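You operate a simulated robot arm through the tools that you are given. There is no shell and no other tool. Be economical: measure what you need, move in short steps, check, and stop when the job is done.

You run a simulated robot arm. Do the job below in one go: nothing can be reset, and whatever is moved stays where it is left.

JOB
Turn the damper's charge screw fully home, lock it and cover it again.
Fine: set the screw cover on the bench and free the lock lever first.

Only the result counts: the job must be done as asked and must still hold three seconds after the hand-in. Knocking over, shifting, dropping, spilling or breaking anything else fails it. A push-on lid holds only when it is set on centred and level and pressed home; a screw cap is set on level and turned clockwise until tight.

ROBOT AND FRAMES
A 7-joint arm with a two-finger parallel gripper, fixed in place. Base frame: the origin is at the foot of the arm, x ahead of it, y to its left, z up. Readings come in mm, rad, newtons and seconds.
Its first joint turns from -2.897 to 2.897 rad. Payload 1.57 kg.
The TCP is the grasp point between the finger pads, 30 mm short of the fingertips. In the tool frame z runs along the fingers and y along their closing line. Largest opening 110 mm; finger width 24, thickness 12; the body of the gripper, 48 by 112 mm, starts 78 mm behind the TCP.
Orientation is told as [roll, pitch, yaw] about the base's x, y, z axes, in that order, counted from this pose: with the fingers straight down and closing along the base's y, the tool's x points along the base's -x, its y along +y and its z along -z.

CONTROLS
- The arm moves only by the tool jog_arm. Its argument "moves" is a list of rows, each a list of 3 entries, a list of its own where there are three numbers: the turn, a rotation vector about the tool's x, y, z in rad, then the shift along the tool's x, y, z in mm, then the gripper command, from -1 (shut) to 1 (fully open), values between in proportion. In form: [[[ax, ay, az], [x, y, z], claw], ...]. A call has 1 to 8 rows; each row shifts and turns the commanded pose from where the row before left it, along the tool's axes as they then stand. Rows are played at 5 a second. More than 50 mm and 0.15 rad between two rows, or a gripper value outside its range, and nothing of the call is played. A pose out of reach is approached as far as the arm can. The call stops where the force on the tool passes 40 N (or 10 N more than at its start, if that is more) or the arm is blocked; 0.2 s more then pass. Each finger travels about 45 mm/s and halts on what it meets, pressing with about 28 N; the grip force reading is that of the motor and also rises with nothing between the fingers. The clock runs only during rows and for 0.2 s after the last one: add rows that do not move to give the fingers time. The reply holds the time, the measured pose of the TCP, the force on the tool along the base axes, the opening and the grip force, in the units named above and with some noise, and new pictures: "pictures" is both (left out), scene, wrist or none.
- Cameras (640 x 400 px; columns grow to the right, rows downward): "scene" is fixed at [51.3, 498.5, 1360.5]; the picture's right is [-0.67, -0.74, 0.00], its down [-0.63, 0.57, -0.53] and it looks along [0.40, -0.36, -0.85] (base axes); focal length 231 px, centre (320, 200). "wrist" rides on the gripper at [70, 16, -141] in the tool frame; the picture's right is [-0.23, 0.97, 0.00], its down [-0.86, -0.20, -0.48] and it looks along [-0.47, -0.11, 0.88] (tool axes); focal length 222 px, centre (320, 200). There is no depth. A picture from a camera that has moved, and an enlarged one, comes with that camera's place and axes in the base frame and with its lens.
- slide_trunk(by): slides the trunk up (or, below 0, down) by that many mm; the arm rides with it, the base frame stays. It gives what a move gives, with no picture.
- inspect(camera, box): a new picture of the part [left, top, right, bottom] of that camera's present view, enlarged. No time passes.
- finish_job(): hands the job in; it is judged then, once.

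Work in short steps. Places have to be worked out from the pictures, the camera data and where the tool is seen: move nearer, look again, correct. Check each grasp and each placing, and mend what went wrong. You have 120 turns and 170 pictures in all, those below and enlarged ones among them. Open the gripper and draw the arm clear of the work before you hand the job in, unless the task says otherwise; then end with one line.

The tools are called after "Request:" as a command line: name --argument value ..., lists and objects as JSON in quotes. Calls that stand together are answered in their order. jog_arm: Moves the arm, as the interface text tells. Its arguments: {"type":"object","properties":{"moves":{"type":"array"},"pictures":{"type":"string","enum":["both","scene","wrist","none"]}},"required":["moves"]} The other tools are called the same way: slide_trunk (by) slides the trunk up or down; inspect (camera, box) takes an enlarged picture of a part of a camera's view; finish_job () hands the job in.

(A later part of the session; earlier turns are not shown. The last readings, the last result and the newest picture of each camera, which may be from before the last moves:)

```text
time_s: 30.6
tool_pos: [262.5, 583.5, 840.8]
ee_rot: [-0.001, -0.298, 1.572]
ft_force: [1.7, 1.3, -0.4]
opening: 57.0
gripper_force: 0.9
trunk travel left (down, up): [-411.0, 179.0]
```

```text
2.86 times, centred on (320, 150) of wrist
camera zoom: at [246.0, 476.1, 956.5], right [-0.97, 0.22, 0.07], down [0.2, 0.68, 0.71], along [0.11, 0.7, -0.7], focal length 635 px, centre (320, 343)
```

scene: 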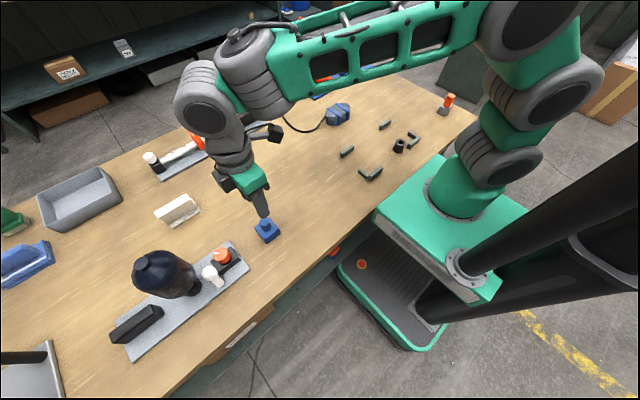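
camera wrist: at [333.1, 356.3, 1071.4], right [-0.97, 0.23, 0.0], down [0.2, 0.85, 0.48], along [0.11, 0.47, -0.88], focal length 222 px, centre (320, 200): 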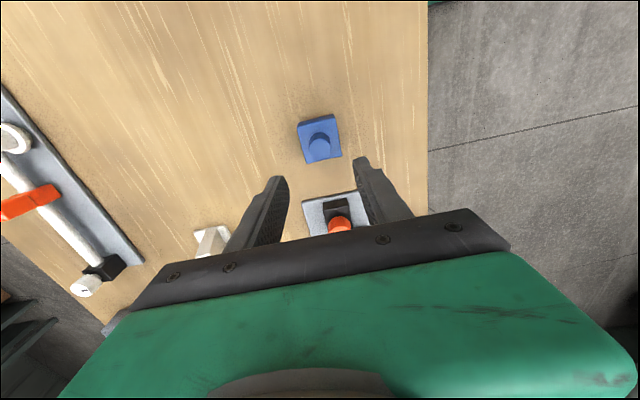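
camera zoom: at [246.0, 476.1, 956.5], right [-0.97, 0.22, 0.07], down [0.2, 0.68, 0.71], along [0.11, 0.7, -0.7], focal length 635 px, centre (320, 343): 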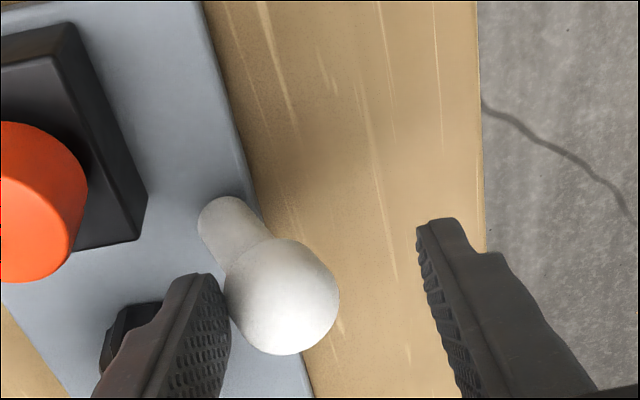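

It moved further with less force, so not yet the stop. Continue pushing.

Request:
jog_arm --moves '[[[0, 0, 0], [0, 3, 0], 0], [[0, 0, 0], [0, 3, 0], 0], [[0, 0, 0], [0, 3, 0], 0], [[0, 0, 0], [0, 3, 0], 0], [[0, 0, 0], [0, 0, 0], 0]]' --pictures "none"

Request:
inspect --camera "wrist" --box '[230, 80, 410, 220]'

```text
time_s: 31.8
tool_pos: [252.2, 583.9, 841.9]
ee_rot: [0.0, -0.301, 1.568]
ft_force: [4.6, 0.1, 2.2]
opening: 57.6
gripper_force: 1.9
trunk travel left (down, up): [-411.0, 179.0]
```

```text
2.86 times, centred on (320, 150) of wrist
camera zoom: at [234.6, 476.3, 956.9], right [-0.97, 0.22, 0.07], down [0.2, 0.68, 0.71], along [0.11, 0.7, -0.7], focal length 635 px, centre (320, 343)
```

zoom: 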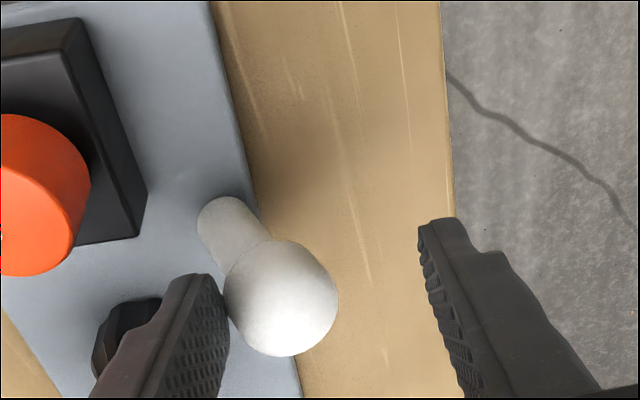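

The picture shows the device plate itself creeping along with the push (screw stays fixed in view while the bench moves) — the lever stop was already reached. Back off at once and measure.

Request:
jog_arm --moves '[[[0, 0, 0], [0, -8, 0], 0.1], [[0, 0, 0], [0, 0, -30], 0.1], [[0, 0, 0], [0, 0, -40], 0.1], [[0, 0, 0], [0, 0, -40], 0.1], [[0, 0, 0], [0, 0, 0], 0]]'

Request:
inspect --camera "scene" --box '[100, 220, 260, 360]'

Request:
inspect --camera "scene" --box '[170, 220, 260, 310]'

```text
time_s: 33.0
tool_pos: [259.8, 550.8, 946.9]
ee_rot: [0.0, -0.3, 1.571]
ft_force: [0.8, 0.4, -0.1]
opening: 54.9
gripper_force: 0.2
trunk travel left (down, up): [-411.0, 179.0]
camera wrist: at [242.4, 443.3, 1061.8], right [-0.97, 0.22, 0.07], down [0.2, 0.68, 0.71], along [0.11, 0.7, -0.7], focal length 222 px, centre (320, 200)
```

scene: 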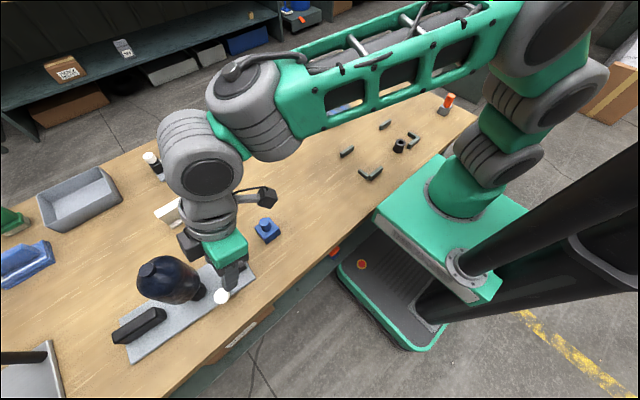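
wrist: 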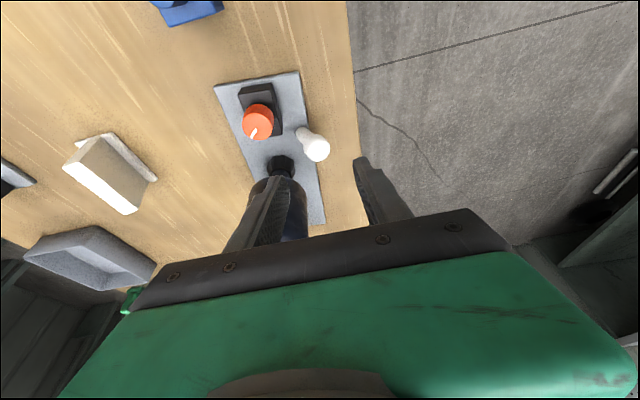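

```text
2.86 times, centred on (180, 290) of scene
camera zoom: at [51.3, 498.5, 1360.5], right [-0.67, -0.74, 0.0], down [-0.63, 0.57, -0.53], along [0.4, -0.36, -0.85], focal length 661 px, centre (720, -57)
```

zoom: 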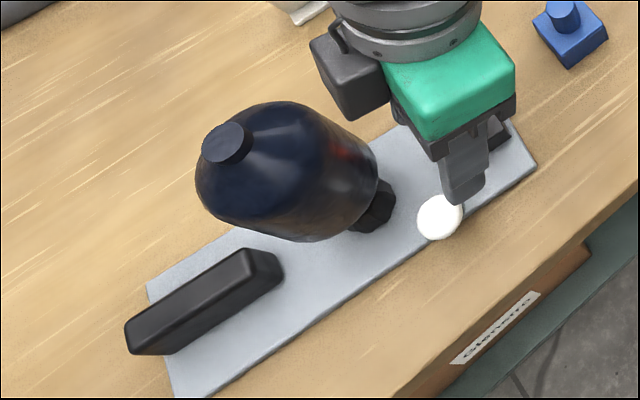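

```text
4.44 times, centred on (215, 265) of scene
camera zoom: at [51.3, 498.5, 1360.5], right [-0.67, -0.74, 0.0], down [-0.63, 0.57, -0.53], along [0.4, -0.36, -0.85], focal length 1029 px, centre (787, -89)
```

zoom: 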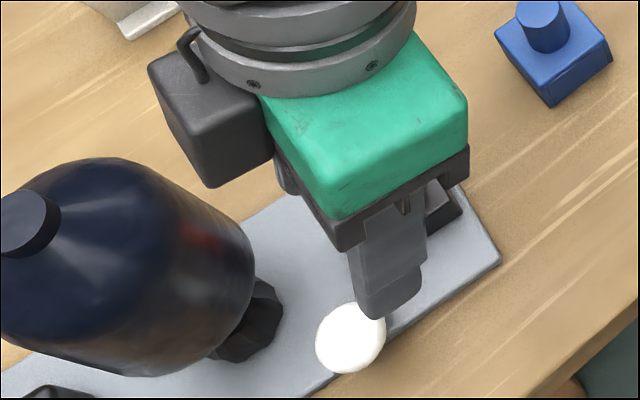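

The plate yawed a few degrees about its far end (lever stop reached; ~25 mm at the near end). The lever is over at its free stop. I'll untilt and take a top view to measure screw, block and vessel as they now stand.

Request:
jog_arm --moves '[[[0, 0.1, 0], [0, 0, -10], 0.6], [[0, 0.1, 0], [0, 0, -10], 1], [[0, 0.1, 0], [0, 0, -10], 1], [[0, 0, 0], [0, -30, 0], 1], [[0, 0, 0], [0, -30, 0], 1], [[0, 0, 0], [0, 0, 0], 1]]'

Request:
inspect --camera "wrist" --box '[240, 90, 420, 230]'

Request:
inspect --camera "scene" --box '[110, 210, 270, 370]'

```text
time_s: 34.4
tool_pos: [321.9, 545.9, 976.1]
ee_rot: [0.002, 0.0, 1.57]
ft_force: [0.4, 0.4, -0.3]
opening: 110.1
gripper_force: 0.0
trunk travel left (down, up): [-411.0, 179.0]
camera wrist: at [303.2, 476.4, 1119.1], right [-0.97, 0.23, 0.0], down [0.2, 0.86, 0.48], along [0.11, 0.47, -0.88], focal length 222 px, centre (320, 200)
```

scene: 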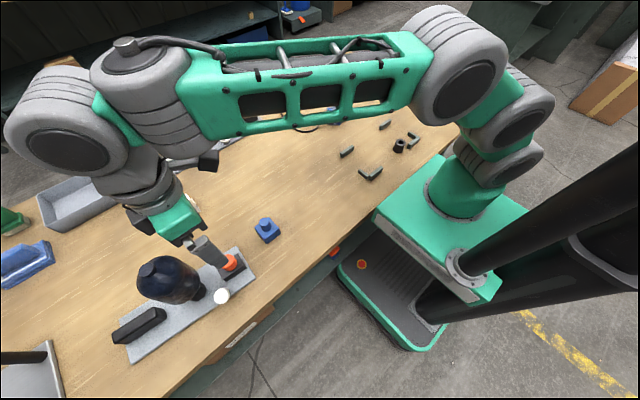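
wrist: 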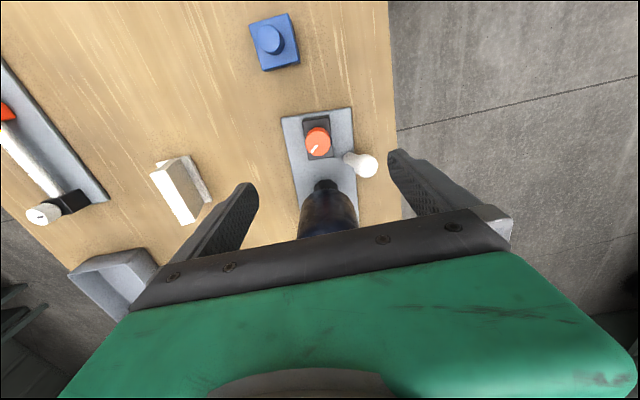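

```text
2.86 times, centred on (330, 160) of wrist
camera zoom: at [303.2, 476.4, 1119.1], right [-0.97, 0.23, 0.0], down [0.2, 0.86, 0.48], along [0.11, 0.47, -0.88], focal length 635 px, centre (291, 314)
```

zoom: 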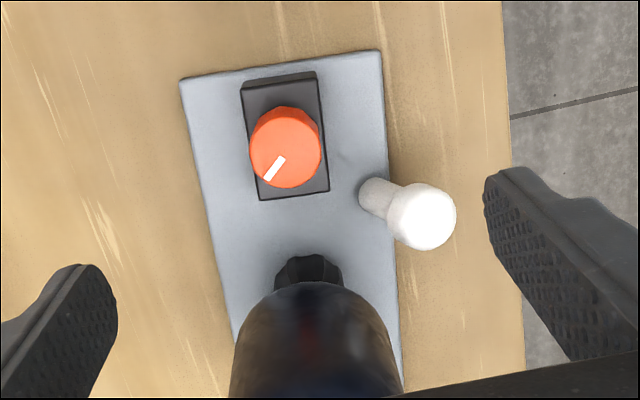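

```text
2.50 times, centred on (190, 290) of scene
camera zoom: at [51.3, 498.5, 1360.5], right [-0.67, -0.74, 0.0], down [-0.63, 0.57, -0.53], along [0.4, -0.36, -0.85], focal length 579 px, centre (645, -25)
```

zoom: 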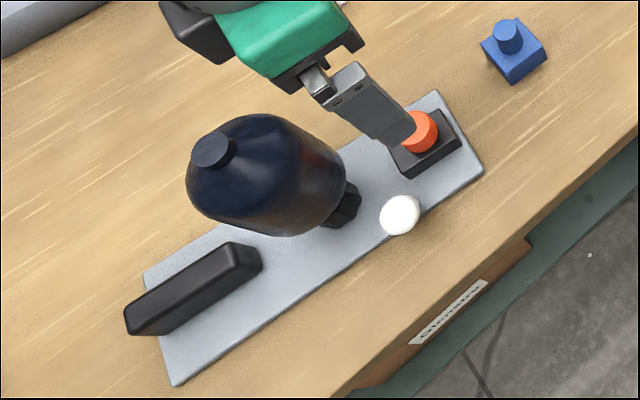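

Screw now ≈(323, 547.5), vessel ≈(326, 640, r≈40): the hand may swing ±40° about the x-closing direction. I'll align over the screw and pre-wind the wrist 40° counter-clockwise, above.

Request:
jog_arm --moves '[[[0, 0, 0], [-1.6, -0.9, 20], 0.2], [[0, 0, -0.14], [0, 0, 20], 0.2], [[0, 0, -0.14], [0, 0, 20], 0.2], [[0, 0, -0.14], [0, 0, 20], 0.2], [[0, 0, -0.14], [0, 0, 10], 0.2], [[0, 0, -0.14], [0, 0, 0], 0.2], [[0, 0, 0], [0, 0, 0], 0.2]]' --pictures "none"

Request:
inspect --camera "wrist" --box '[220, 80, 420, 230]'

Request:
inspect --camera "scene" --box '[170, 220, 260, 310]'

```text
time_s: 36.0
tool_pos: [320.1, 546.8, 887.5]
ee_rot: [0.0, 0.0, 2.272]
ft_force: [-0.2, -0.4, 0.3]
opening: 66.2
gripper_force: 0.0
trunk travel left (down, up): [-411.0, 179.0]
```

```text
2.67 times, centred on (320, 155) of wrist
camera zoom: at [352.1, 484.0, 1028.9], right [-0.89, -0.45, 0.0], down [-0.4, 0.78, 0.48], along [-0.22, 0.43, -0.88], focal length 592 px, centre (320, 320)
```

zoom: 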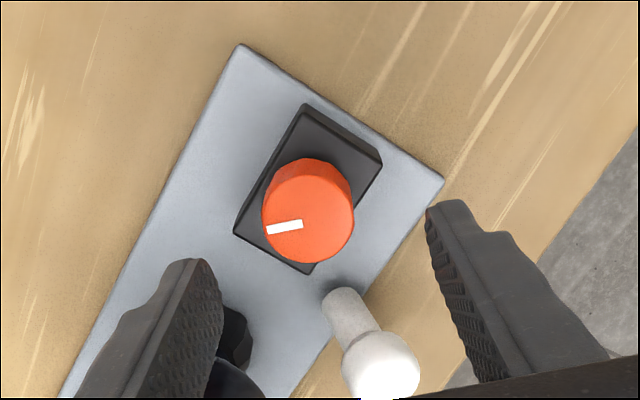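

```text
4.44 times, centred on (215, 265) of scene
camera zoom: at [51.3, 498.5, 1360.5], right [-0.67, -0.74, 0.0], down [-0.63, 0.57, -0.53], along [0.4, -0.36, -0.85], focal length 1029 px, centre (787, -89)
```

zoom: 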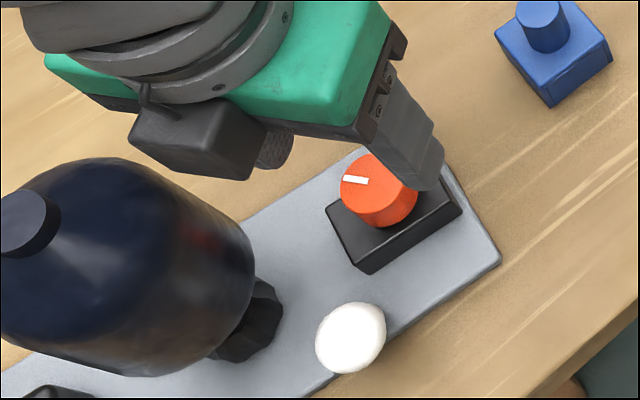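

Fine centring (≈2.5 mm) and descent around the screw, then close.

Request:
jog_arm --moves '[[[0, 0, 0], [1.1, -2.4, 0], 0], [[0, 0, 0], [0, 0, 20], 0], [[0, 0, 0], [0, 0, 15], 0], [[0, 0, 0], [0, 0, 10], 0], [[0, 0, 0], [0, 0, 0], 0]]' --pictures "none"

Request:
inspect --camera "wrist" --box '[220, 80, 420, 230]'

Request:
inspect --camera "scene" --box '[170, 220, 260, 310]'

```text
time_s: 37.2
tool_pos: [322.8, 548.1, 840.2]
ee_rot: [-0.002, 0.0, 2.269]
ft_force: [0.4, 0.3, -0.4]
opening: 55.0
gripper_force: 0.1
trunk travel left (down, up): [-411.0, 179.0]
```

```text
2.67 times, centred on (320, 155) of wrist
camera zoom: at [354.7, 484.6, 983.3], right [-0.89, -0.45, 0.0], down [-0.4, 0.78, 0.48], along [-0.22, 0.43, -0.88], focal length 592 px, centre (320, 320)
```

zoom: 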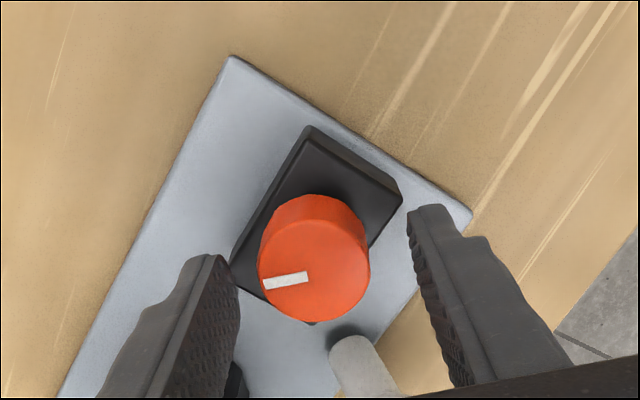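

```text
4.44 times, centred on (215, 265) of scene
camera zoom: at [51.3, 498.5, 1360.5], right [-0.67, -0.74, 0.0], down [-0.63, 0.57, -0.53], along [0.4, -0.36, -0.85], focal length 1029 px, centre (787, -89)
```

zoom: 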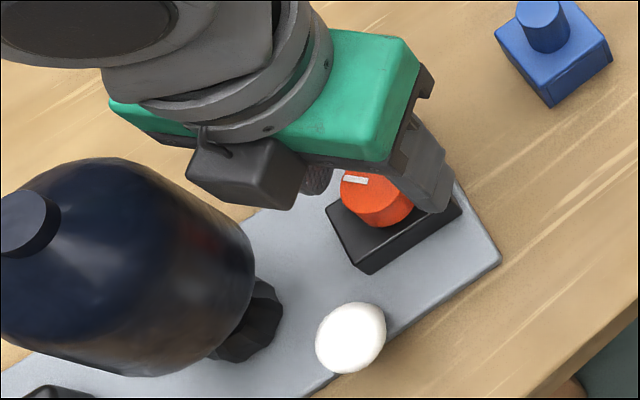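

There is a box on the hand's far side that may come near the vessel. I'll first rehearse the swing ungripped to yaw ~100° and look.

Request:
jog_arm --moves '[[[0, 0, 0.14], [0, 0, 0], 0], [[0, 0, 0.14], [0, 0, 0], 0], [[0, 0, 0.14], [0, 0, 0], 0], [[0, 0, 0], [0, 0, 0], 0]]' --pictures "none"

Request:
inspect --camera "scene" --box '[130, 200, 250, 320]'

Request:
inspect --camera "wrist" --box '[220, 80, 420, 230]'

```text
time_s: 38.2
tool_pos: [323.3, 547.6, 841.1]
ee_rot: [-0.001, 0.001, 1.849]
ft_force: [-0.3, 0.1, 0.5]
opening: 54.8
gripper_force: 0.0
trunk travel left (down, up): [-411.0, 179.0]
```

```text
3.33 times, centred on (190, 260) of scene
camera zoom: at [51.3, 498.5, 1360.5], right [-0.67, -0.74, 0.0], down [-0.63, 0.57, -0.53], along [0.4, -0.36, -0.85], focal length 771 px, centre (753, 0)
```

zoom: 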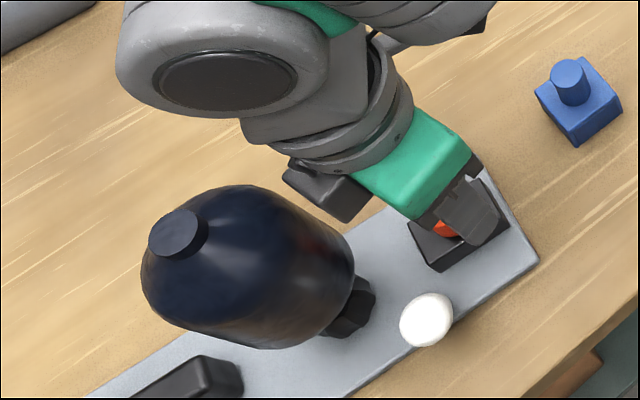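

```text
2.67 times, centred on (320, 155) of wrist
camera zoom: at [325.5, 476.8, 983.3], right [-1.0, -0.05, 0.0], down [-0.04, 0.88, 0.48], along [-0.02, 0.48, -0.88], focal length 592 px, centre (320, 320)
```

zoom: 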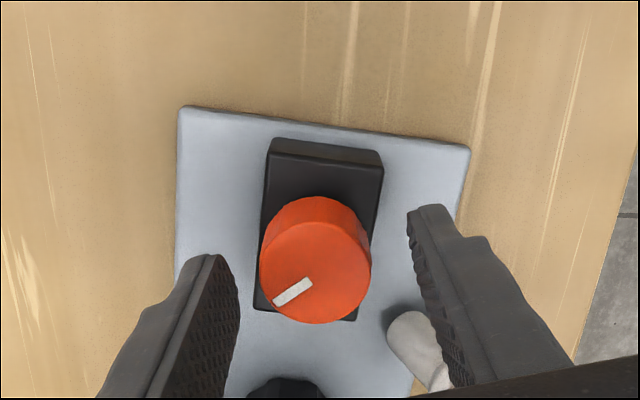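

The swing clears the vessel between yaw ~106° and ~50°. Gripping the screw here.

Request:
jog_arm --moves '[[[0, 0, 0], [0, 0, 3], -1], [[0, 0, 0], [0, 0, 0], -1], [[0, 0, 0], [0, 0, 0], -1], [[0, 0, 0], [0, 0, 0], -1]]' --pictures "none"

Request:
jog_arm --moves '[[[0, 0, 0.1], [0, 0, 0], -1], [[0, 0, 0.1], [0, 0, 0], -1], [[0, 0, 0.1], [0, 0, 0], -1], [[0, 0, 0], [0, 0, 0], -1]]' --pictures "none"

Request:
inspect --camera "wrist" --box '[220, 80, 420, 230]'

```text
time_s: 39.2
tool_pos: [322.6, 548.4, 840.0]
ee_rot: [0.0, 0.0, 1.85]
ft_force: [2.1, 2.0, 3.1]
opening: 33.0
gripper_force: 28.1
trunk travel left (down, up): [-411.0, 179.0]
```

```text
time_s: 40.2
tool_pos: [322.0, 548.1, 838.6]
ee_rot: [0.0, -0.001, 1.55]
ft_force: [1.4, 2.2, 6.8]
opening: 33.3
gripper_force: 28.5
trunk travel left (down, up): [-411.0, 179.0]
```

```text
2.67 times, centred on (320, 155) of wrist
camera zoom: at [304.1, 479.1, 980.9], right [-0.97, 0.25, 0.0], down [0.22, 0.85, 0.48], along [0.12, 0.46, -0.88], focal length 592 px, centre (320, 320)
```

zoom: 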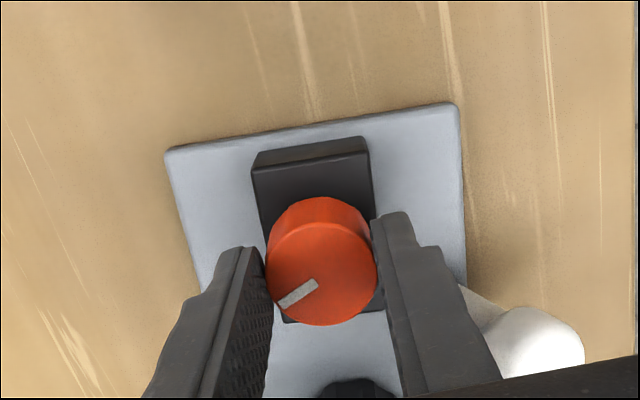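

The screw turns with the hand and the plate stays put. Ease up 1 mm and continue clockwise to yaw ≈ 52°.

Request:
jog_arm --moves '[[[0, 0, 0.1], [0, 0, -1], -1], [[0, 0, 0.1], [0, 0, 0], -1], [[0, 0, 0.1], [0, 0, 0], -1], [[0, 0, 0.1], [0, 0, 0], -1], [[0, 0, 0.1], [0, 0, 0], -1], [[0, 0, 0.1], [0, 0, 0], -1], [[0, 0, 0], [0, 0, 0], -1]]' --pictures "none"

Request:
inspect --camera "wrist" --box '[220, 80, 420, 230]'

Request:
inspect --camera "scene" --box '[130, 200, 250, 320]'

```text
time_s: 41.8
tool_pos: [323.6, 547.3, 838.6]
ee_rot: [0.0, 0.002, 0.949]
ft_force: [-1.7, 0.4, 0.5]
opening: 33.2
gripper_force: 28.1
trunk travel left (down, up): [-411.0, 179.0]
```

```text
2.67 times, centred on (320, 155) of wrist
camera zoom: at [268.4, 501.1, 981.0], right [-0.66, 0.75, 0.0], down [0.66, 0.58, 0.48], along [0.36, 0.31, -0.88], focal length 592 px, centre (320, 320)
```

zoom: 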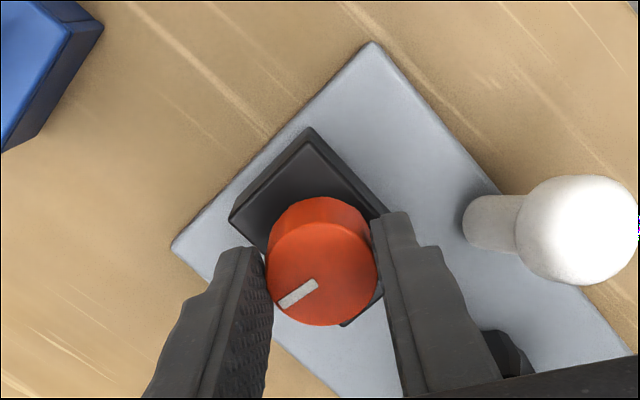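

```text
3.33 times, centred on (190, 260) of scene
camera zoom: at [51.3, 498.5, 1360.5], right [-0.67, -0.74, 0.0], down [-0.63, 0.57, -0.53], along [0.4, -0.36, -0.85], focal length 771 px, centre (753, 0)
```

zoom: 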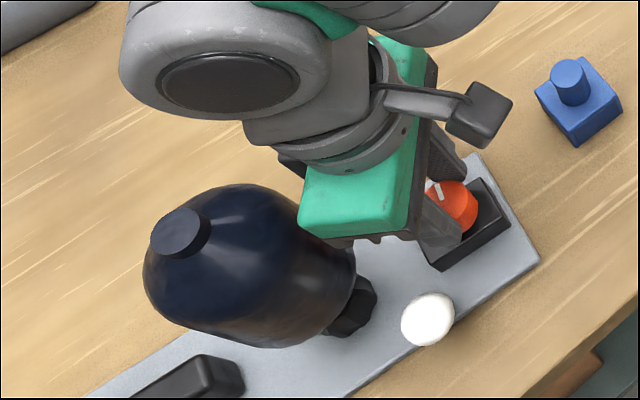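

Turned ~52° with the plate still. Release, swing back, regrip and turn again.

Request:
jog_arm --moves '[[[0, 0, 0], [0, 0, 0], -0.1], [[0, 0, 0], [0, 0, 0], -0.1], [[0, 0, -0.15], [0, 0, 0], -0.1], [[0, 0, -0.15], [0, 0, 0], -0.1], [[0, 0, -0.15], [0, 0, 0], -0.1], [[0, 0, -0.15], [0, 0, 0], -0.1], [[0, 0, -0.15], [0, 0, 0], -0.1], [[0, 0, -0.15], [0, 0, 0], -0.1]]' --pictures "none"

Request:
inspect --camera "wrist" --box '[220, 80, 420, 230]'

Request:
jog_arm --moves '[[[0, 0, 0], [0, 0, 0], -1], [[0, 0, 0], [0, 0, 0], -1], [[0, 0, 0], [0, 0, 0], -1], [[0, 0, 0.15], [0, 0, 0], -1], [[0, 0, 0.15], [0, 0, 0], -1], [[0, 0, 0.15], [0, 0, 0], -1], [[0, 0, 0], [0, 0, 0], -1]]' --pictures "none"

Request:
inspect --camera "wrist" --box '[220, 80, 420, 230]'

```text
time_s: 43.6
tool_pos: [323.6, 547.3, 839.8]
ee_rot: [-0.001, 0.0, 1.854]
ft_force: [0.3, 0.6, -0.3]
opening: 49.2
gripper_force: 0.0
trunk travel left (down, up): [-411.0, 179.0]
```

```text
2.67 times, centred on (320, 155) of wrist
camera zoom: at [326.1, 477.1, 981.5], right [-1.0, -0.05, 0.0], down [-0.05, 0.88, 0.48], along [-0.03, 0.48, -0.88], focal length 592 px, centre (320, 320)
```

zoom: 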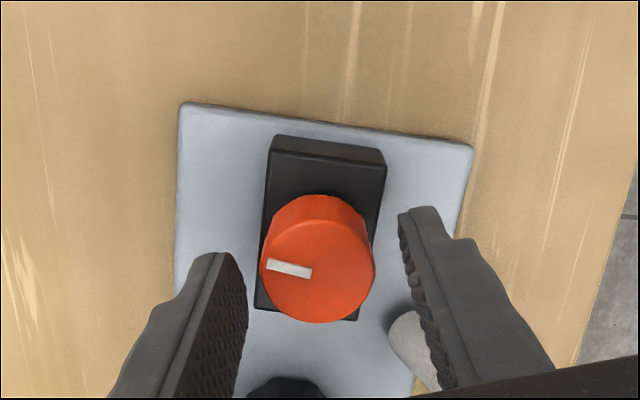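

```text
time_s: 45.2
tool_pos: [322.6, 546.8, 839.6]
ee_rot: [0.0, 0.0, 1.398]
ft_force: [-0.3, 2.6, 0.1]
opening: 32.7
gripper_force: 28.6
trunk travel left (down, up): [-411.0, 179.0]
```

```text
2.67 times, centred on (320, 155) of wrist
camera zoom: at [294.3, 482.8, 981.6], right [-0.92, 0.39, 0.0], down [0.34, 0.81, 0.48], along [0.19, 0.44, -0.88], focal length 592 px, centre (320, 320)
```

zoom: 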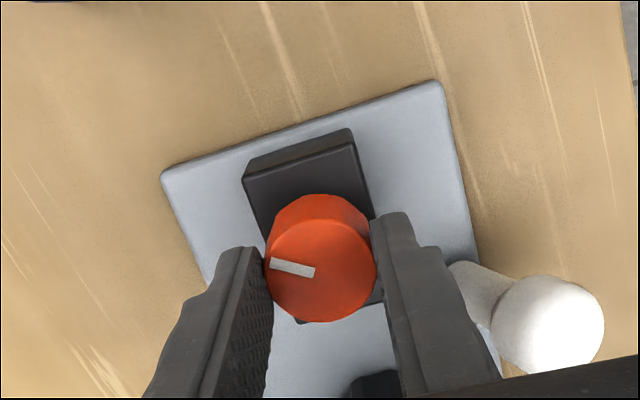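

Now I'll turn the rest, look, release without swinging, and look again to see whether the screw springs back or has reached its stop.

Request:
jog_arm --moves '[[[0, 0, 0.15], [0, 0, 0], -1], [[0, 0, 0.15], [0, 0, 0], -1], [[0, 0, 0.15], [0, 0, 0], -1], [[0, 0, 0], [0, 0, 0], -1]]' --pictures "none"

Request:
inspect --camera "wrist" --box '[270, 130, 370, 210]'

Request:
jog_arm --moves '[[[0, 0, 0], [0, 0, 0], -0.1], [[0, 0, 0], [0, 0, 0], -0.1], [[0, 0, 0], [0, 0, 0], -0.1]]' --pictures "none"

Request:
inspect --camera "wrist" --box '[270, 130, 370, 210]'

```text
time_s: 46.2
tool_pos: [322.2, 547.2, 839.9]
ee_rot: [0.001, 0.0, 0.949]
ft_force: [-0.8, 2.0, -0.7]
opening: 33.0
gripper_force: 28.2
trunk travel left (down, up): [-411.0, 179.0]
```

```text
5.00 times, centred on (320, 170) of wrist
camera zoom: at [268.2, 501.2, 981.6], right [-0.66, 0.75, 0.0], down [0.66, 0.58, 0.48], along [0.36, 0.31, -0.88], focal length 1111 px, centre (320, 350)
```

zoom: 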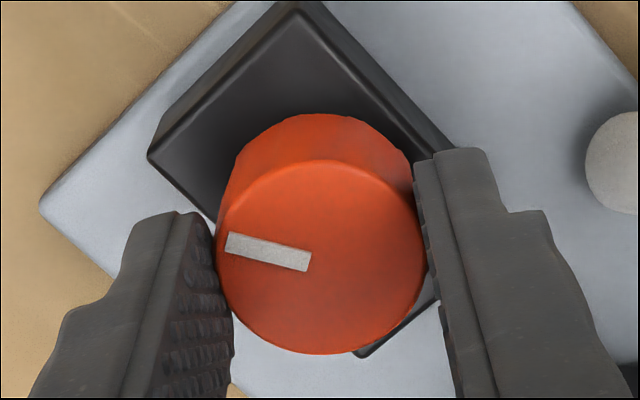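

```text
time_s: 47.0
tool_pos: [322.5, 547.9, 839.6]
ee_rot: [-0.001, 0.001, 0.95]
ft_force: [0.1, -0.4, 0.1]
opening: 49.4
gripper_force: 0.0
trunk travel left (down, up): [-411.0, 179.0]
```

```text
5.00 times, centred on (320, 170) of wrist
camera zoom: at [268.5, 500.9, 981.8], right [-0.66, 0.75, 0.0], down [0.66, 0.58, 0.48], along [0.36, 0.32, -0.88], focal length 1111 px, centre (320, 350)
```

zoom: 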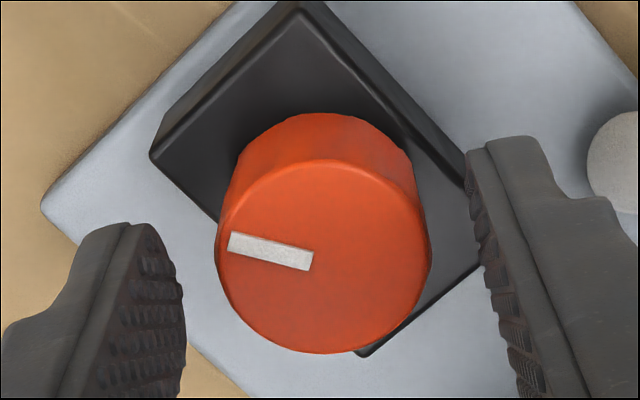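

No spring-back on release. Another cycle: swing back, look, grip, turn.

Request:
jog_arm --moves '[[[0, 0, -0.15], [0, 0, 0], -0.1], [[0, 0, -0.15], [0, 0, 0], -0.1], [[0, 0, -0.15], [0, 0, 0], -0.1], [[0, 0, -0.15], [0, 0, 0], -0.1], [[0, 0, -0.15], [0, 0, 0], -0.1], [[0, 0, -0.15], [0, 0, 0], -0.1], [[0, 0, 0], [0, 0, 0], -0.1]]' --pictures "none"

Request:
inspect --camera "wrist" --box '[270, 130, 370, 210]'

Request:
jog_arm --moves '[[[0, 0, 0], [0, 0, 0], -1], [[0, 0, 0], [0, 0, 0], -1], [[0, 0, 0], [0, 0, 0], -1], [[0, 0, 0.15], [0, 0, 0], -1], [[0, 0, 0.15], [0, 0, 0], -1], [[0, 0, 0.15], [0, 0, 0], -1], [[0, 0, 0.15], [0, 0, 0], -1], [[0, 0, 0.15], [0, 0, 0], -1]]' --pictures "none"

Request:
inspect --camera "wrist" --box '[270, 130, 370, 210]'

```text
time_s: 48.6
tool_pos: [323.3, 548.7, 839.1]
ee_rot: [0.0, 0.0, 1.852]
ft_force: [-0.2, -0.3, -0.3]
opening: 49.3
gripper_force: 0.0
trunk travel left (down, up): [-411.0, 179.0]
```

```text
5.00 times, centred on (320, 170) of wrist
camera zoom: at [325.7, 476.9, 981.6], right [-1.0, -0.05, 0.0], down [-0.05, 0.88, 0.48], along [-0.02, 0.48, -0.88], focal length 1111 px, centre (320, 350)
```

zoom: 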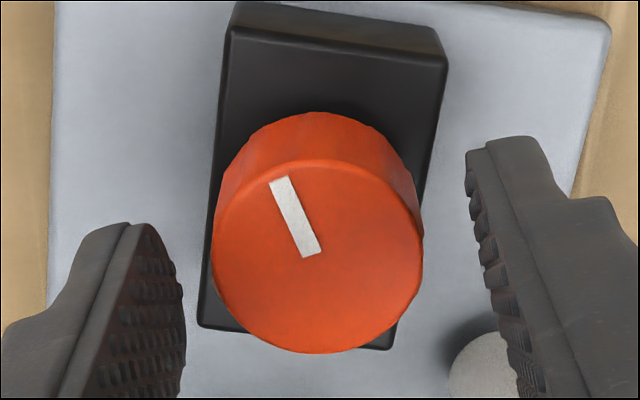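

```text
time_s: 50.4
tool_pos: [322.6, 546.8, 840.7]
ee_rot: [0.001, 0.0, 1.098]
ft_force: [-0.4, -0.3, 1.4]
opening: 32.9
gripper_force: 28.0
trunk travel left (down, up): [-411.0, 179.0]
```

```text
5.00 times, centred on (320, 170) of wrist
camera zoom: at [275.6, 493.8, 981.7], right [-0.76, 0.65, 0.0], down [0.57, 0.67, 0.48], along [0.31, 0.37, -0.88], focal length 1111 px, centre (320, 350)
```

zoom: 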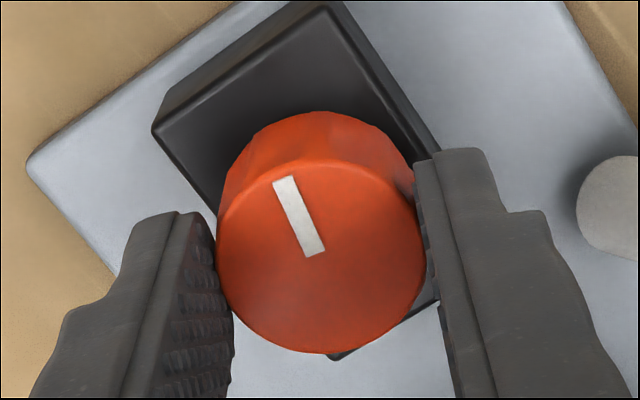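

Still turning freely with the hand. Finish this stroke and do another cycle.

Request:
jog_arm --moves '[[[0, 0, 0.15], [0, 0, 0], -1], [[0, 0, 0], [0, 0, 0], -0.1], [[0, 0, 0], [0, 0, 0], -0.1], [[0, 0, 0], [0, 0, 0], -0.1], [[0, 0, -0.15], [0, 0, 0], -0.1], [[0, 0, -0.15], [0, 0, 0], -0.1], [[0, 0, -0.15], [0, 0, 0], -0.1], [[0, 0, -0.15], [0, 0, 0], -0.1]]' --pictures "none"

Request:
jog_arm --moves '[[[0, 0, -0.15], [0, 0, 0], -0.1], [[0, 0, -0.15], [0, 0, 0], -0.1], [[0, 0, 0], [0, 0, 0], -0.1], [[0, 0, 0], [0, 0, 0], -1], [[0, 0, 0], [0, 0, 0], -1], [[0, 0, 0], [0, 0, 0], -1]]' --pictures "none"

Request:
inspect --camera "wrist" --box '[270, 130, 370, 210]'

Request:
jog_arm --moves '[[[0, 0, 0.15], [0, 0, 0], -1], [[0, 0, 0.15], [0, 0, 0], -1], [[0, 0, 0.15], [0, 0, 0], -1], [[0, 0, 0.15], [0, 0, 0], -1], [[0, 0, 0.15], [0, 0, 0], -1], [[0, 0, 0.15], [0, 0, 0], -1], [[0, 0, 0], [0, 0, 0], -1]]' --pictures "none"

Request:
inspect --camera "wrist" --box '[270, 130, 370, 210]'

```text
time_s: 52.2
tool_pos: [323.6, 548.7, 839.7]
ee_rot: [0.0, 0.0, 1.551]
ft_force: [0.4, -0.3, 0.1]
opening: 49.5
gripper_force: 0.0
trunk travel left (down, up): [-411.0, 179.0]
```

```text
time_s: 53.6
tool_pos: [324.1, 548.3, 839.9]
ee_rot: [0.001, 0.001, 1.85]
ft_force: [0.5, 1.4, 1.2]
opening: 33.1
gripper_force: 27.9
trunk travel left (down, up): [-411.0, 179.0]
```

```text
5.00 times, centred on (320, 170) of wrist
camera zoom: at [325.7, 476.8, 981.7], right [-1.0, -0.05, 0.0], down [-0.04, 0.88, 0.48], along [-0.02, 0.48, -0.88], focal length 1111 px, centre (320, 350)
```

zoom: 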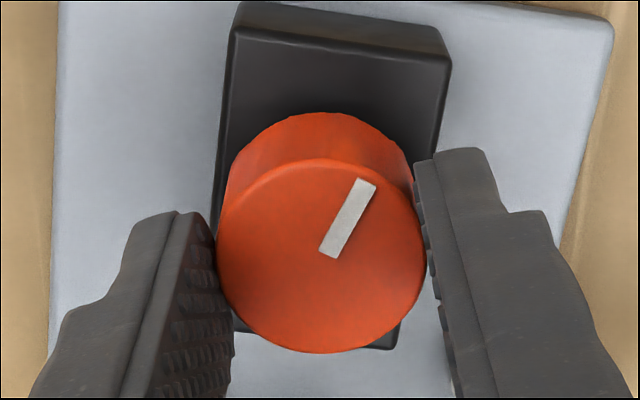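

```text
time_s: 55.2
tool_pos: [323.6, 547.7, 840.0]
ee_rot: [0.0, -0.001, 0.949]
ft_force: [0.7, 0.2, 0.0]
opening: 33.0
gripper_force: 27.8
trunk travel left (down, up): [-411.0, 179.0]
```

```text
5.00 times, centred on (320, 170) of wrist
camera zoom: at [268.5, 501.1, 981.6], right [-0.66, 0.75, 0.0], down [0.66, 0.58, 0.48], along [0.36, 0.32, -0.88], focal length 1111 px, centre (320, 350)
```

zoom: 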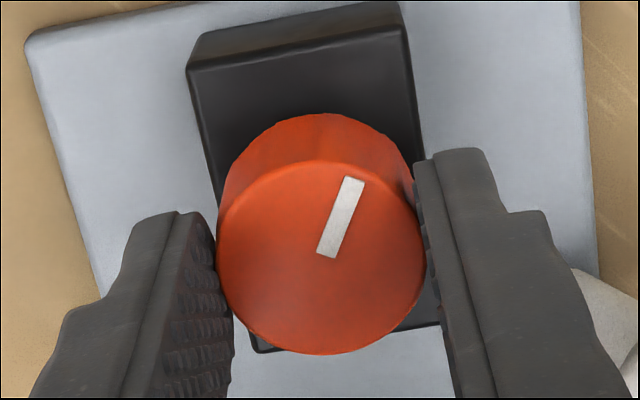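

The plate turned with the hand this time (~30°): the screw reached its stop, i.e. it is home, and the excess turn went into the device. I release and look at the state.

Request:
jog_arm --moves '[[[0, 0, 0], [0, 0, 0], 0], [[0, 0, 0], [0, 0, 0], 0], [[0, 0, 0], [0, 0, -20], 0], [[0, 0, 0], [0, 0, -40], 0], [[0, 0, 0], [0, 0, -40], 0], [[0, 0, 0], [0, 0, -10], 0], [[0, 0, 0], [0, 0, 0], 0]]'

Request:
inspect --camera "scene" --box '[110, 200, 270, 340]'

Request:
inspect --camera "wrist" --box '[220, 80, 420, 230]'

```text
time_s: 56.8
tool_pos: [322.6, 546.4, 949.6]
ee_rot: [-0.001, 0.0, 0.951]
ft_force: [0.6, -0.8, -0.2]
opening: 55.2
gripper_force: 0.1
trunk travel left (down, up): [-411.0, 179.0]
camera wrist: at [268.3, 500.4, 1091.6], right [-0.66, 0.75, 0.0], down [0.66, 0.58, 0.48], along [0.36, 0.32, -0.88], focal length 222 px, centre (320, 200)
```

scene: 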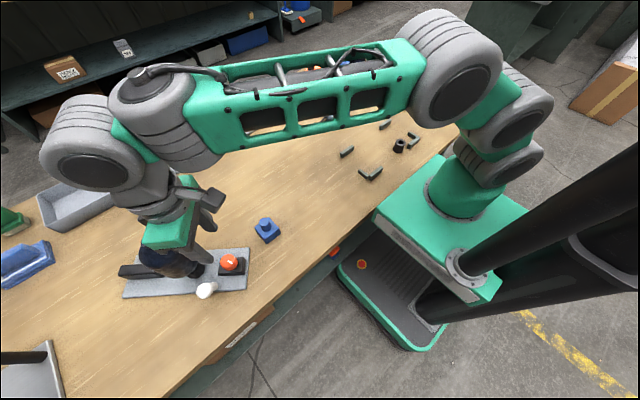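
wrist: 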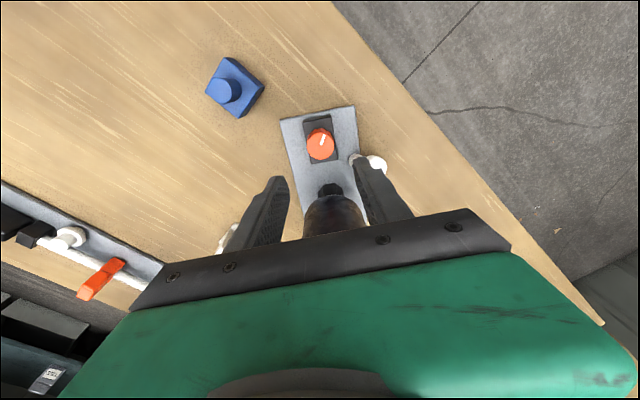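

```text
2.86 times, centred on (190, 270) of scene
camera zoom: at [51.3, 498.5, 1360.5], right [-0.67, -0.74, 0.0], down [-0.63, 0.57, -0.53], along [0.4, -0.36, -0.85], focal length 661 px, centre (691, 0)
```

zoom: 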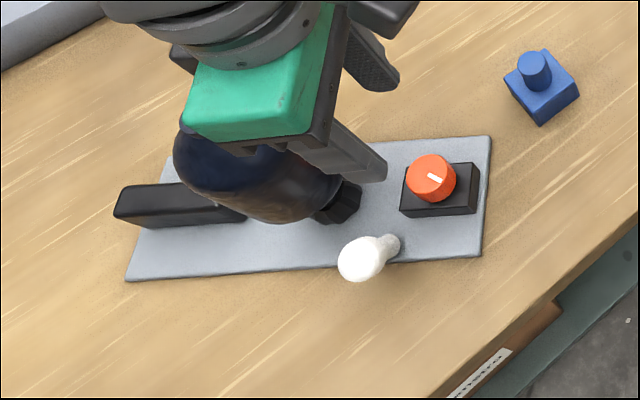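

```text
2.67 times, centred on (320, 155) of wrist
camera zoom: at [268.3, 500.4, 1091.6], right [-0.66, 0.75, 0.0], down [0.66, 0.58, 0.48], along [0.36, 0.32, -0.88], focal length 592 px, centre (320, 320)
```

zoom: 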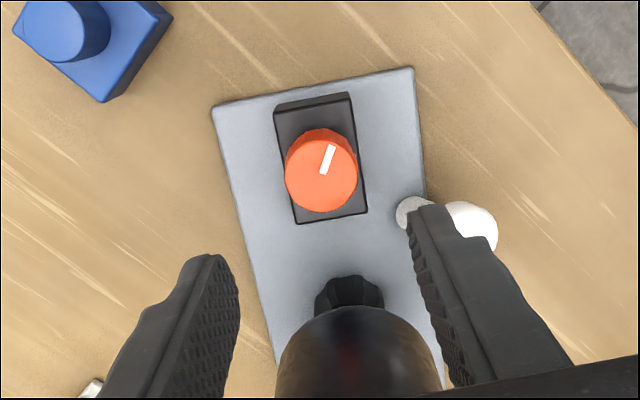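

All upright; plate now at yaw ≈ −38°, screw ≈(321, 547). I'll grip the black block across its flats and carry the device back to its original place. First approach and check.

Request:
jog_arm --moves '[[[0, 0, 0.045], [8.5, 2.1, 20], 0], [[0, 0, 0], [0, 0, 40], 0], [[0, 0, 0], [0, 0, 35], 0], [[0, 0, 0], [0, 0, 0], 0]]' --pictures "none"

Request:
inspect --camera "wrist" --box '[220, 80, 420, 230]'

Request:
inspect --camera "scene" --box '[110, 200, 270, 340]'

```text
time_s: 57.8
tool_pos: [316.9, 543.2, 853.7]
ee_rot: [0.0, 0.0, 0.907]
ft_force: [-0.9, 0.4, -0.1]
opening: 54.9
gripper_force: 0.1
trunk travel left (down, up): [-411.0, 179.0]
```

```text
2.67 times, centred on (320, 155) of wrist
camera zoom: at [260.1, 497.9, 996.5], right [-0.63, 0.78, 0.0], down [0.69, 0.55, 0.48], along [0.37, 0.3, -0.88], focal length 592 px, centre (320, 320)
```

zoom: 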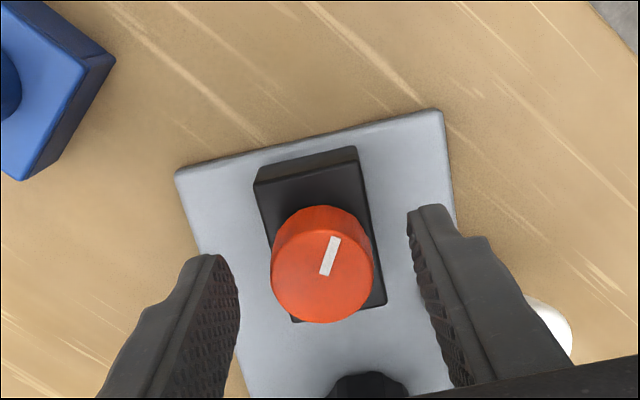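

```text
2.86 times, centred on (190, 270) of scene
camera zoom: at [51.3, 498.5, 1360.5], right [-0.67, -0.74, 0.0], down [-0.63, 0.57, -0.53], along [0.4, -0.36, -0.85], focal length 661 px, centre (691, 0)
```

zoom: 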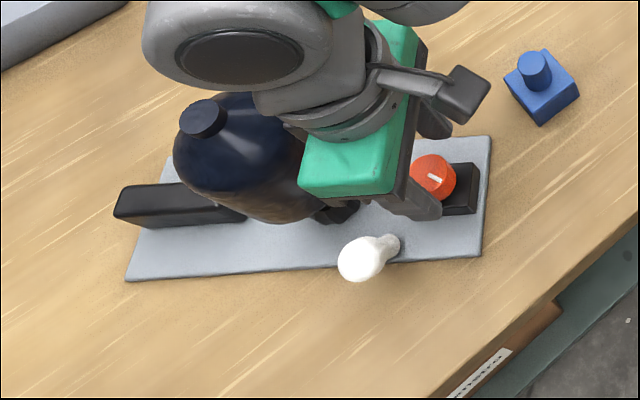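

Aligned. Descend to straddle the block and close.

Request:
jog_arm --moves '[[[0, 0, 0], [4, 0, 15], 0], [[0, 0, 0], [0, 0, 12], 0], [[0, 0, 0], [0, 0, 10], 0], [[0, 0, 0], [0, 0, 0], 0], [[0, 0, 0], [0, 0, 0], -1], [[0, 0, 0], [0, 0, 0], -1], [[0, 0, 0], [0, 0, 0], -1]]' --pictures "none"

Request:
inspect --camera "wrist" --box '[220, 80, 420, 230]'

```text
time_s: 59.4
tool_pos: [314.9, 539.6, 816.6]
ee_rot: [0.0, 0.0, 0.903]
ft_force: [0.8, -1.7, 0.0]
opening: 33.1
gripper_force: 27.5
trunk travel left (down, up): [-411.0, 179.0]
```

```text
2.67 times, centred on (320, 155) of wrist
camera zoom: at [258.0, 495.0, 959.7], right [-0.63, 0.78, 0.0], down [0.69, 0.55, 0.48], along [0.37, 0.3, -0.88], focal length 592 px, centre (320, 320)
```

zoom: 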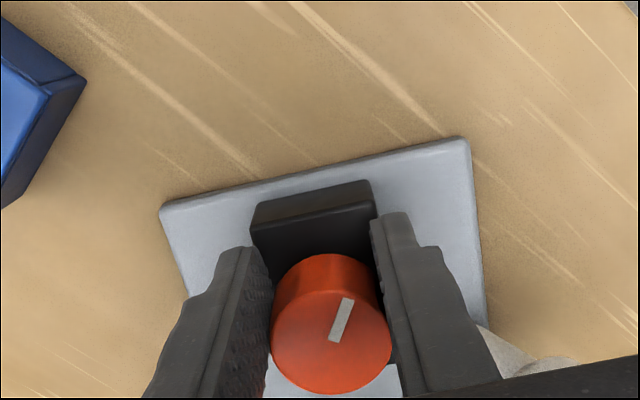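

Opening 33 mm equals the screw's own diameter, so pads may be touching the screw too. Shift 13 mm toward the free end of the block so only the block is held.

Request:
jog_arm --moves '[[[0, 0, 0], [0, 0, 0], -0.1], [[0, 0, 0], [0, 0, 0], -0.1], [[0, 0, 0], [13, 0, 0], -0.1], [[0, 0, 0], [0, 0, 0], -1], [[0, 0, 0], [0, 0, 0], -1], [[0, 0, 0], [0, 0, 0], -1]]' --pictures "none"

Request:
inspect --camera "wrist" --box '[220, 80, 420, 230]'

```text
time_s: 60.8
tool_pos: [306.0, 529.4, 819.0]
ee_rot: [0.001, 0.001, 0.908]
ft_force: [-0.2, 0.0, -0.8]
opening: 0.1
gripper_force: 11.8
trunk travel left (down, up): [-411.0, 179.0]
```

```text
2.67 times, centred on (320, 155) of wrist
camera zoom: at [249.5, 484.8, 959.9], right [-0.63, 0.78, 0.0], down [0.68, 0.55, 0.48], along [0.37, 0.3, -0.88], focal length 592 px, centre (320, 320)
```

zoom: 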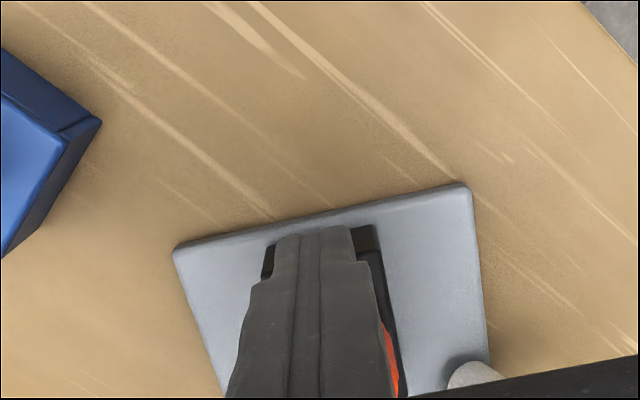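

The fingers closed above the block, so the block is lower than I thought (top < 788). Reopen and go down until just above the plate.

Request:
jog_arm --moves '[[[0, 0, 0], [0, 0, 0], 0], [[0, 0, 0], [0, 0, 0], 0], [[0, 0, 0], [0, 0, 0], 0], [[0, 0, 0], [0, 0, 4], 0], [[0, 0, 0], [0, 0, 4], 0], [[0, 0, 0], [0, 0, 3], 0], [[0, 0, 0], [0, 0, 0], 0]]' --pictures "none"

Request:
inspect --camera "scene" --box '[180, 220, 260, 290]'

Request:
inspect --camera "wrist" --box '[220, 80, 420, 230]'

```text
time_s: 62.4
tool_pos: [306.8, 529.9, 806.5]
ee_rot: [0.001, 0.001, 0.905]
ft_force: [0.4, -0.1, 0.2]
opening: 54.9
gripper_force: 0.0
trunk travel left (down, up): [-411.0, 179.0]
```

```text
5.71 times, centred on (220, 255) of scene
camera zoom: at [51.3, 498.5, 1360.5], right [-0.67, -0.74, 0.0], down [-0.63, 0.57, -0.53], along [0.4, -0.36, -0.85], focal length 1322 px, centre (891, -114)
```

zoom: 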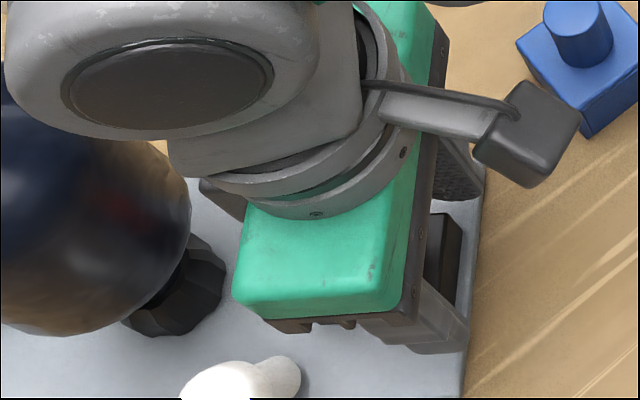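

```text
2.67 times, centred on (320, 155) of wrist
camera zoom: at [249.4, 484.8, 948.5], right [-0.63, 0.78, 0.0], down [0.68, 0.55, 0.48], along [0.37, 0.3, -0.88], focal length 592 px, centre (320, 320)
```

zoom: 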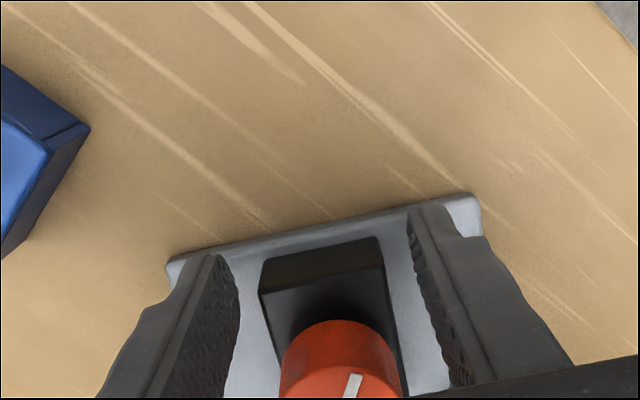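

Request:
jog_arm --moves '[[[0, 0, 0], [0, 0, 0], -1], [[0, 0, 0], [0, 0, 0], -1], [[0, 0, 0], [0, 0, 0], -1], [[0, 0, 0], [0, 0, 0], -1]]' --pictures "none"

Request:
inspect --camera "wrist" --box '[220, 80, 420, 230]'

```text
time_s: 63.4
tool_pos: [306.3, 527.9, 806.6]
ee_rot: [0.001, 0.0, 0.905]
ft_force: [0.8, -1.1, 0.5]
opening: 39.7
gripper_force: 27.8
trunk travel left (down, up): [-411.0, 179.0]
```

```text
2.67 times, centred on (320, 155) of wrist
camera zoom: at [249.5, 484.6, 948.5], right [-0.63, 0.78, 0.0], down [0.69, 0.55, 0.48], along [0.37, 0.3, -0.88], focal length 592 px, centre (320, 320)
```

zoom: 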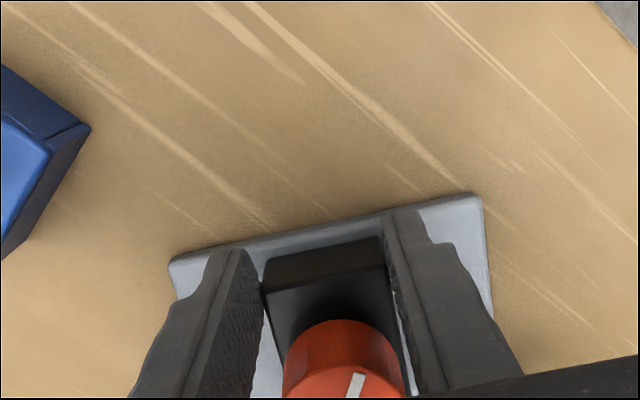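

Block firmly held (39.7 mm), aligned. Now slowly carry/rotate the device back: first half of +0.666 rad and +43 mm in x.

Request:
jog_arm --moves '[[[0, 0, -0.0416], [-1.65, -2.1, 0], -1], [[0, 0, -0.0416], [-1.6, -2.2, 0], -1], [[0, 0, -0.0416], [-1.5, -2.25, 0], -1], [[0, 0, -0.0416], [-1.4, -2.3, 0], -1], [[0, 0, -0.0416], [-1.3, -2.35, 0], -1], [[0, 0, -0.0416], [-1.2, -2.4, 0], -1], [[0, 0, -0.0416], [-1.1, -2.45, 0], -1], [[0, 0, -0.0416], [-1.0, -2.5, 0], -1]]'

```text
time_s: 65.2
tool_pos: [327.8, 529.3, 807.5]
ee_rot: [0.0, 0.0, 1.239]
ft_force: [1.5, -0.6, 0.0]
opening: 39.9
gripper_force: 28.1
trunk travel left (down, up): [-411.0, 179.0]
camera wrist: at [288.7, 469.0, 948.5], right [-0.85, 0.53, 0.0], down [0.47, 0.74, 0.48], along [0.25, 0.4, -0.88], focal length 222 px, centre (320, 200)
```

scene: 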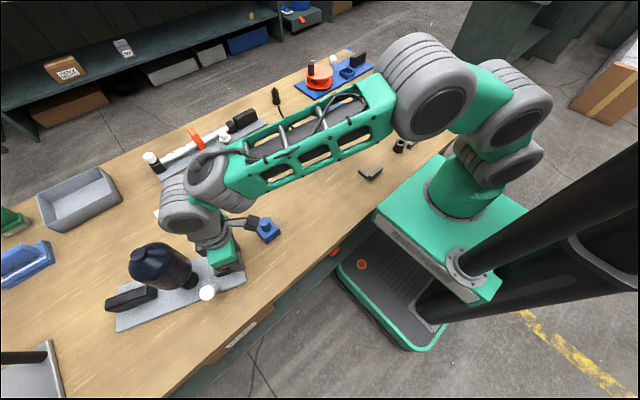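
wrist: 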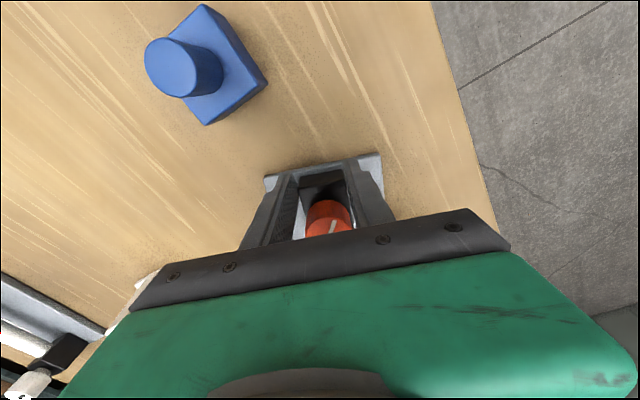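

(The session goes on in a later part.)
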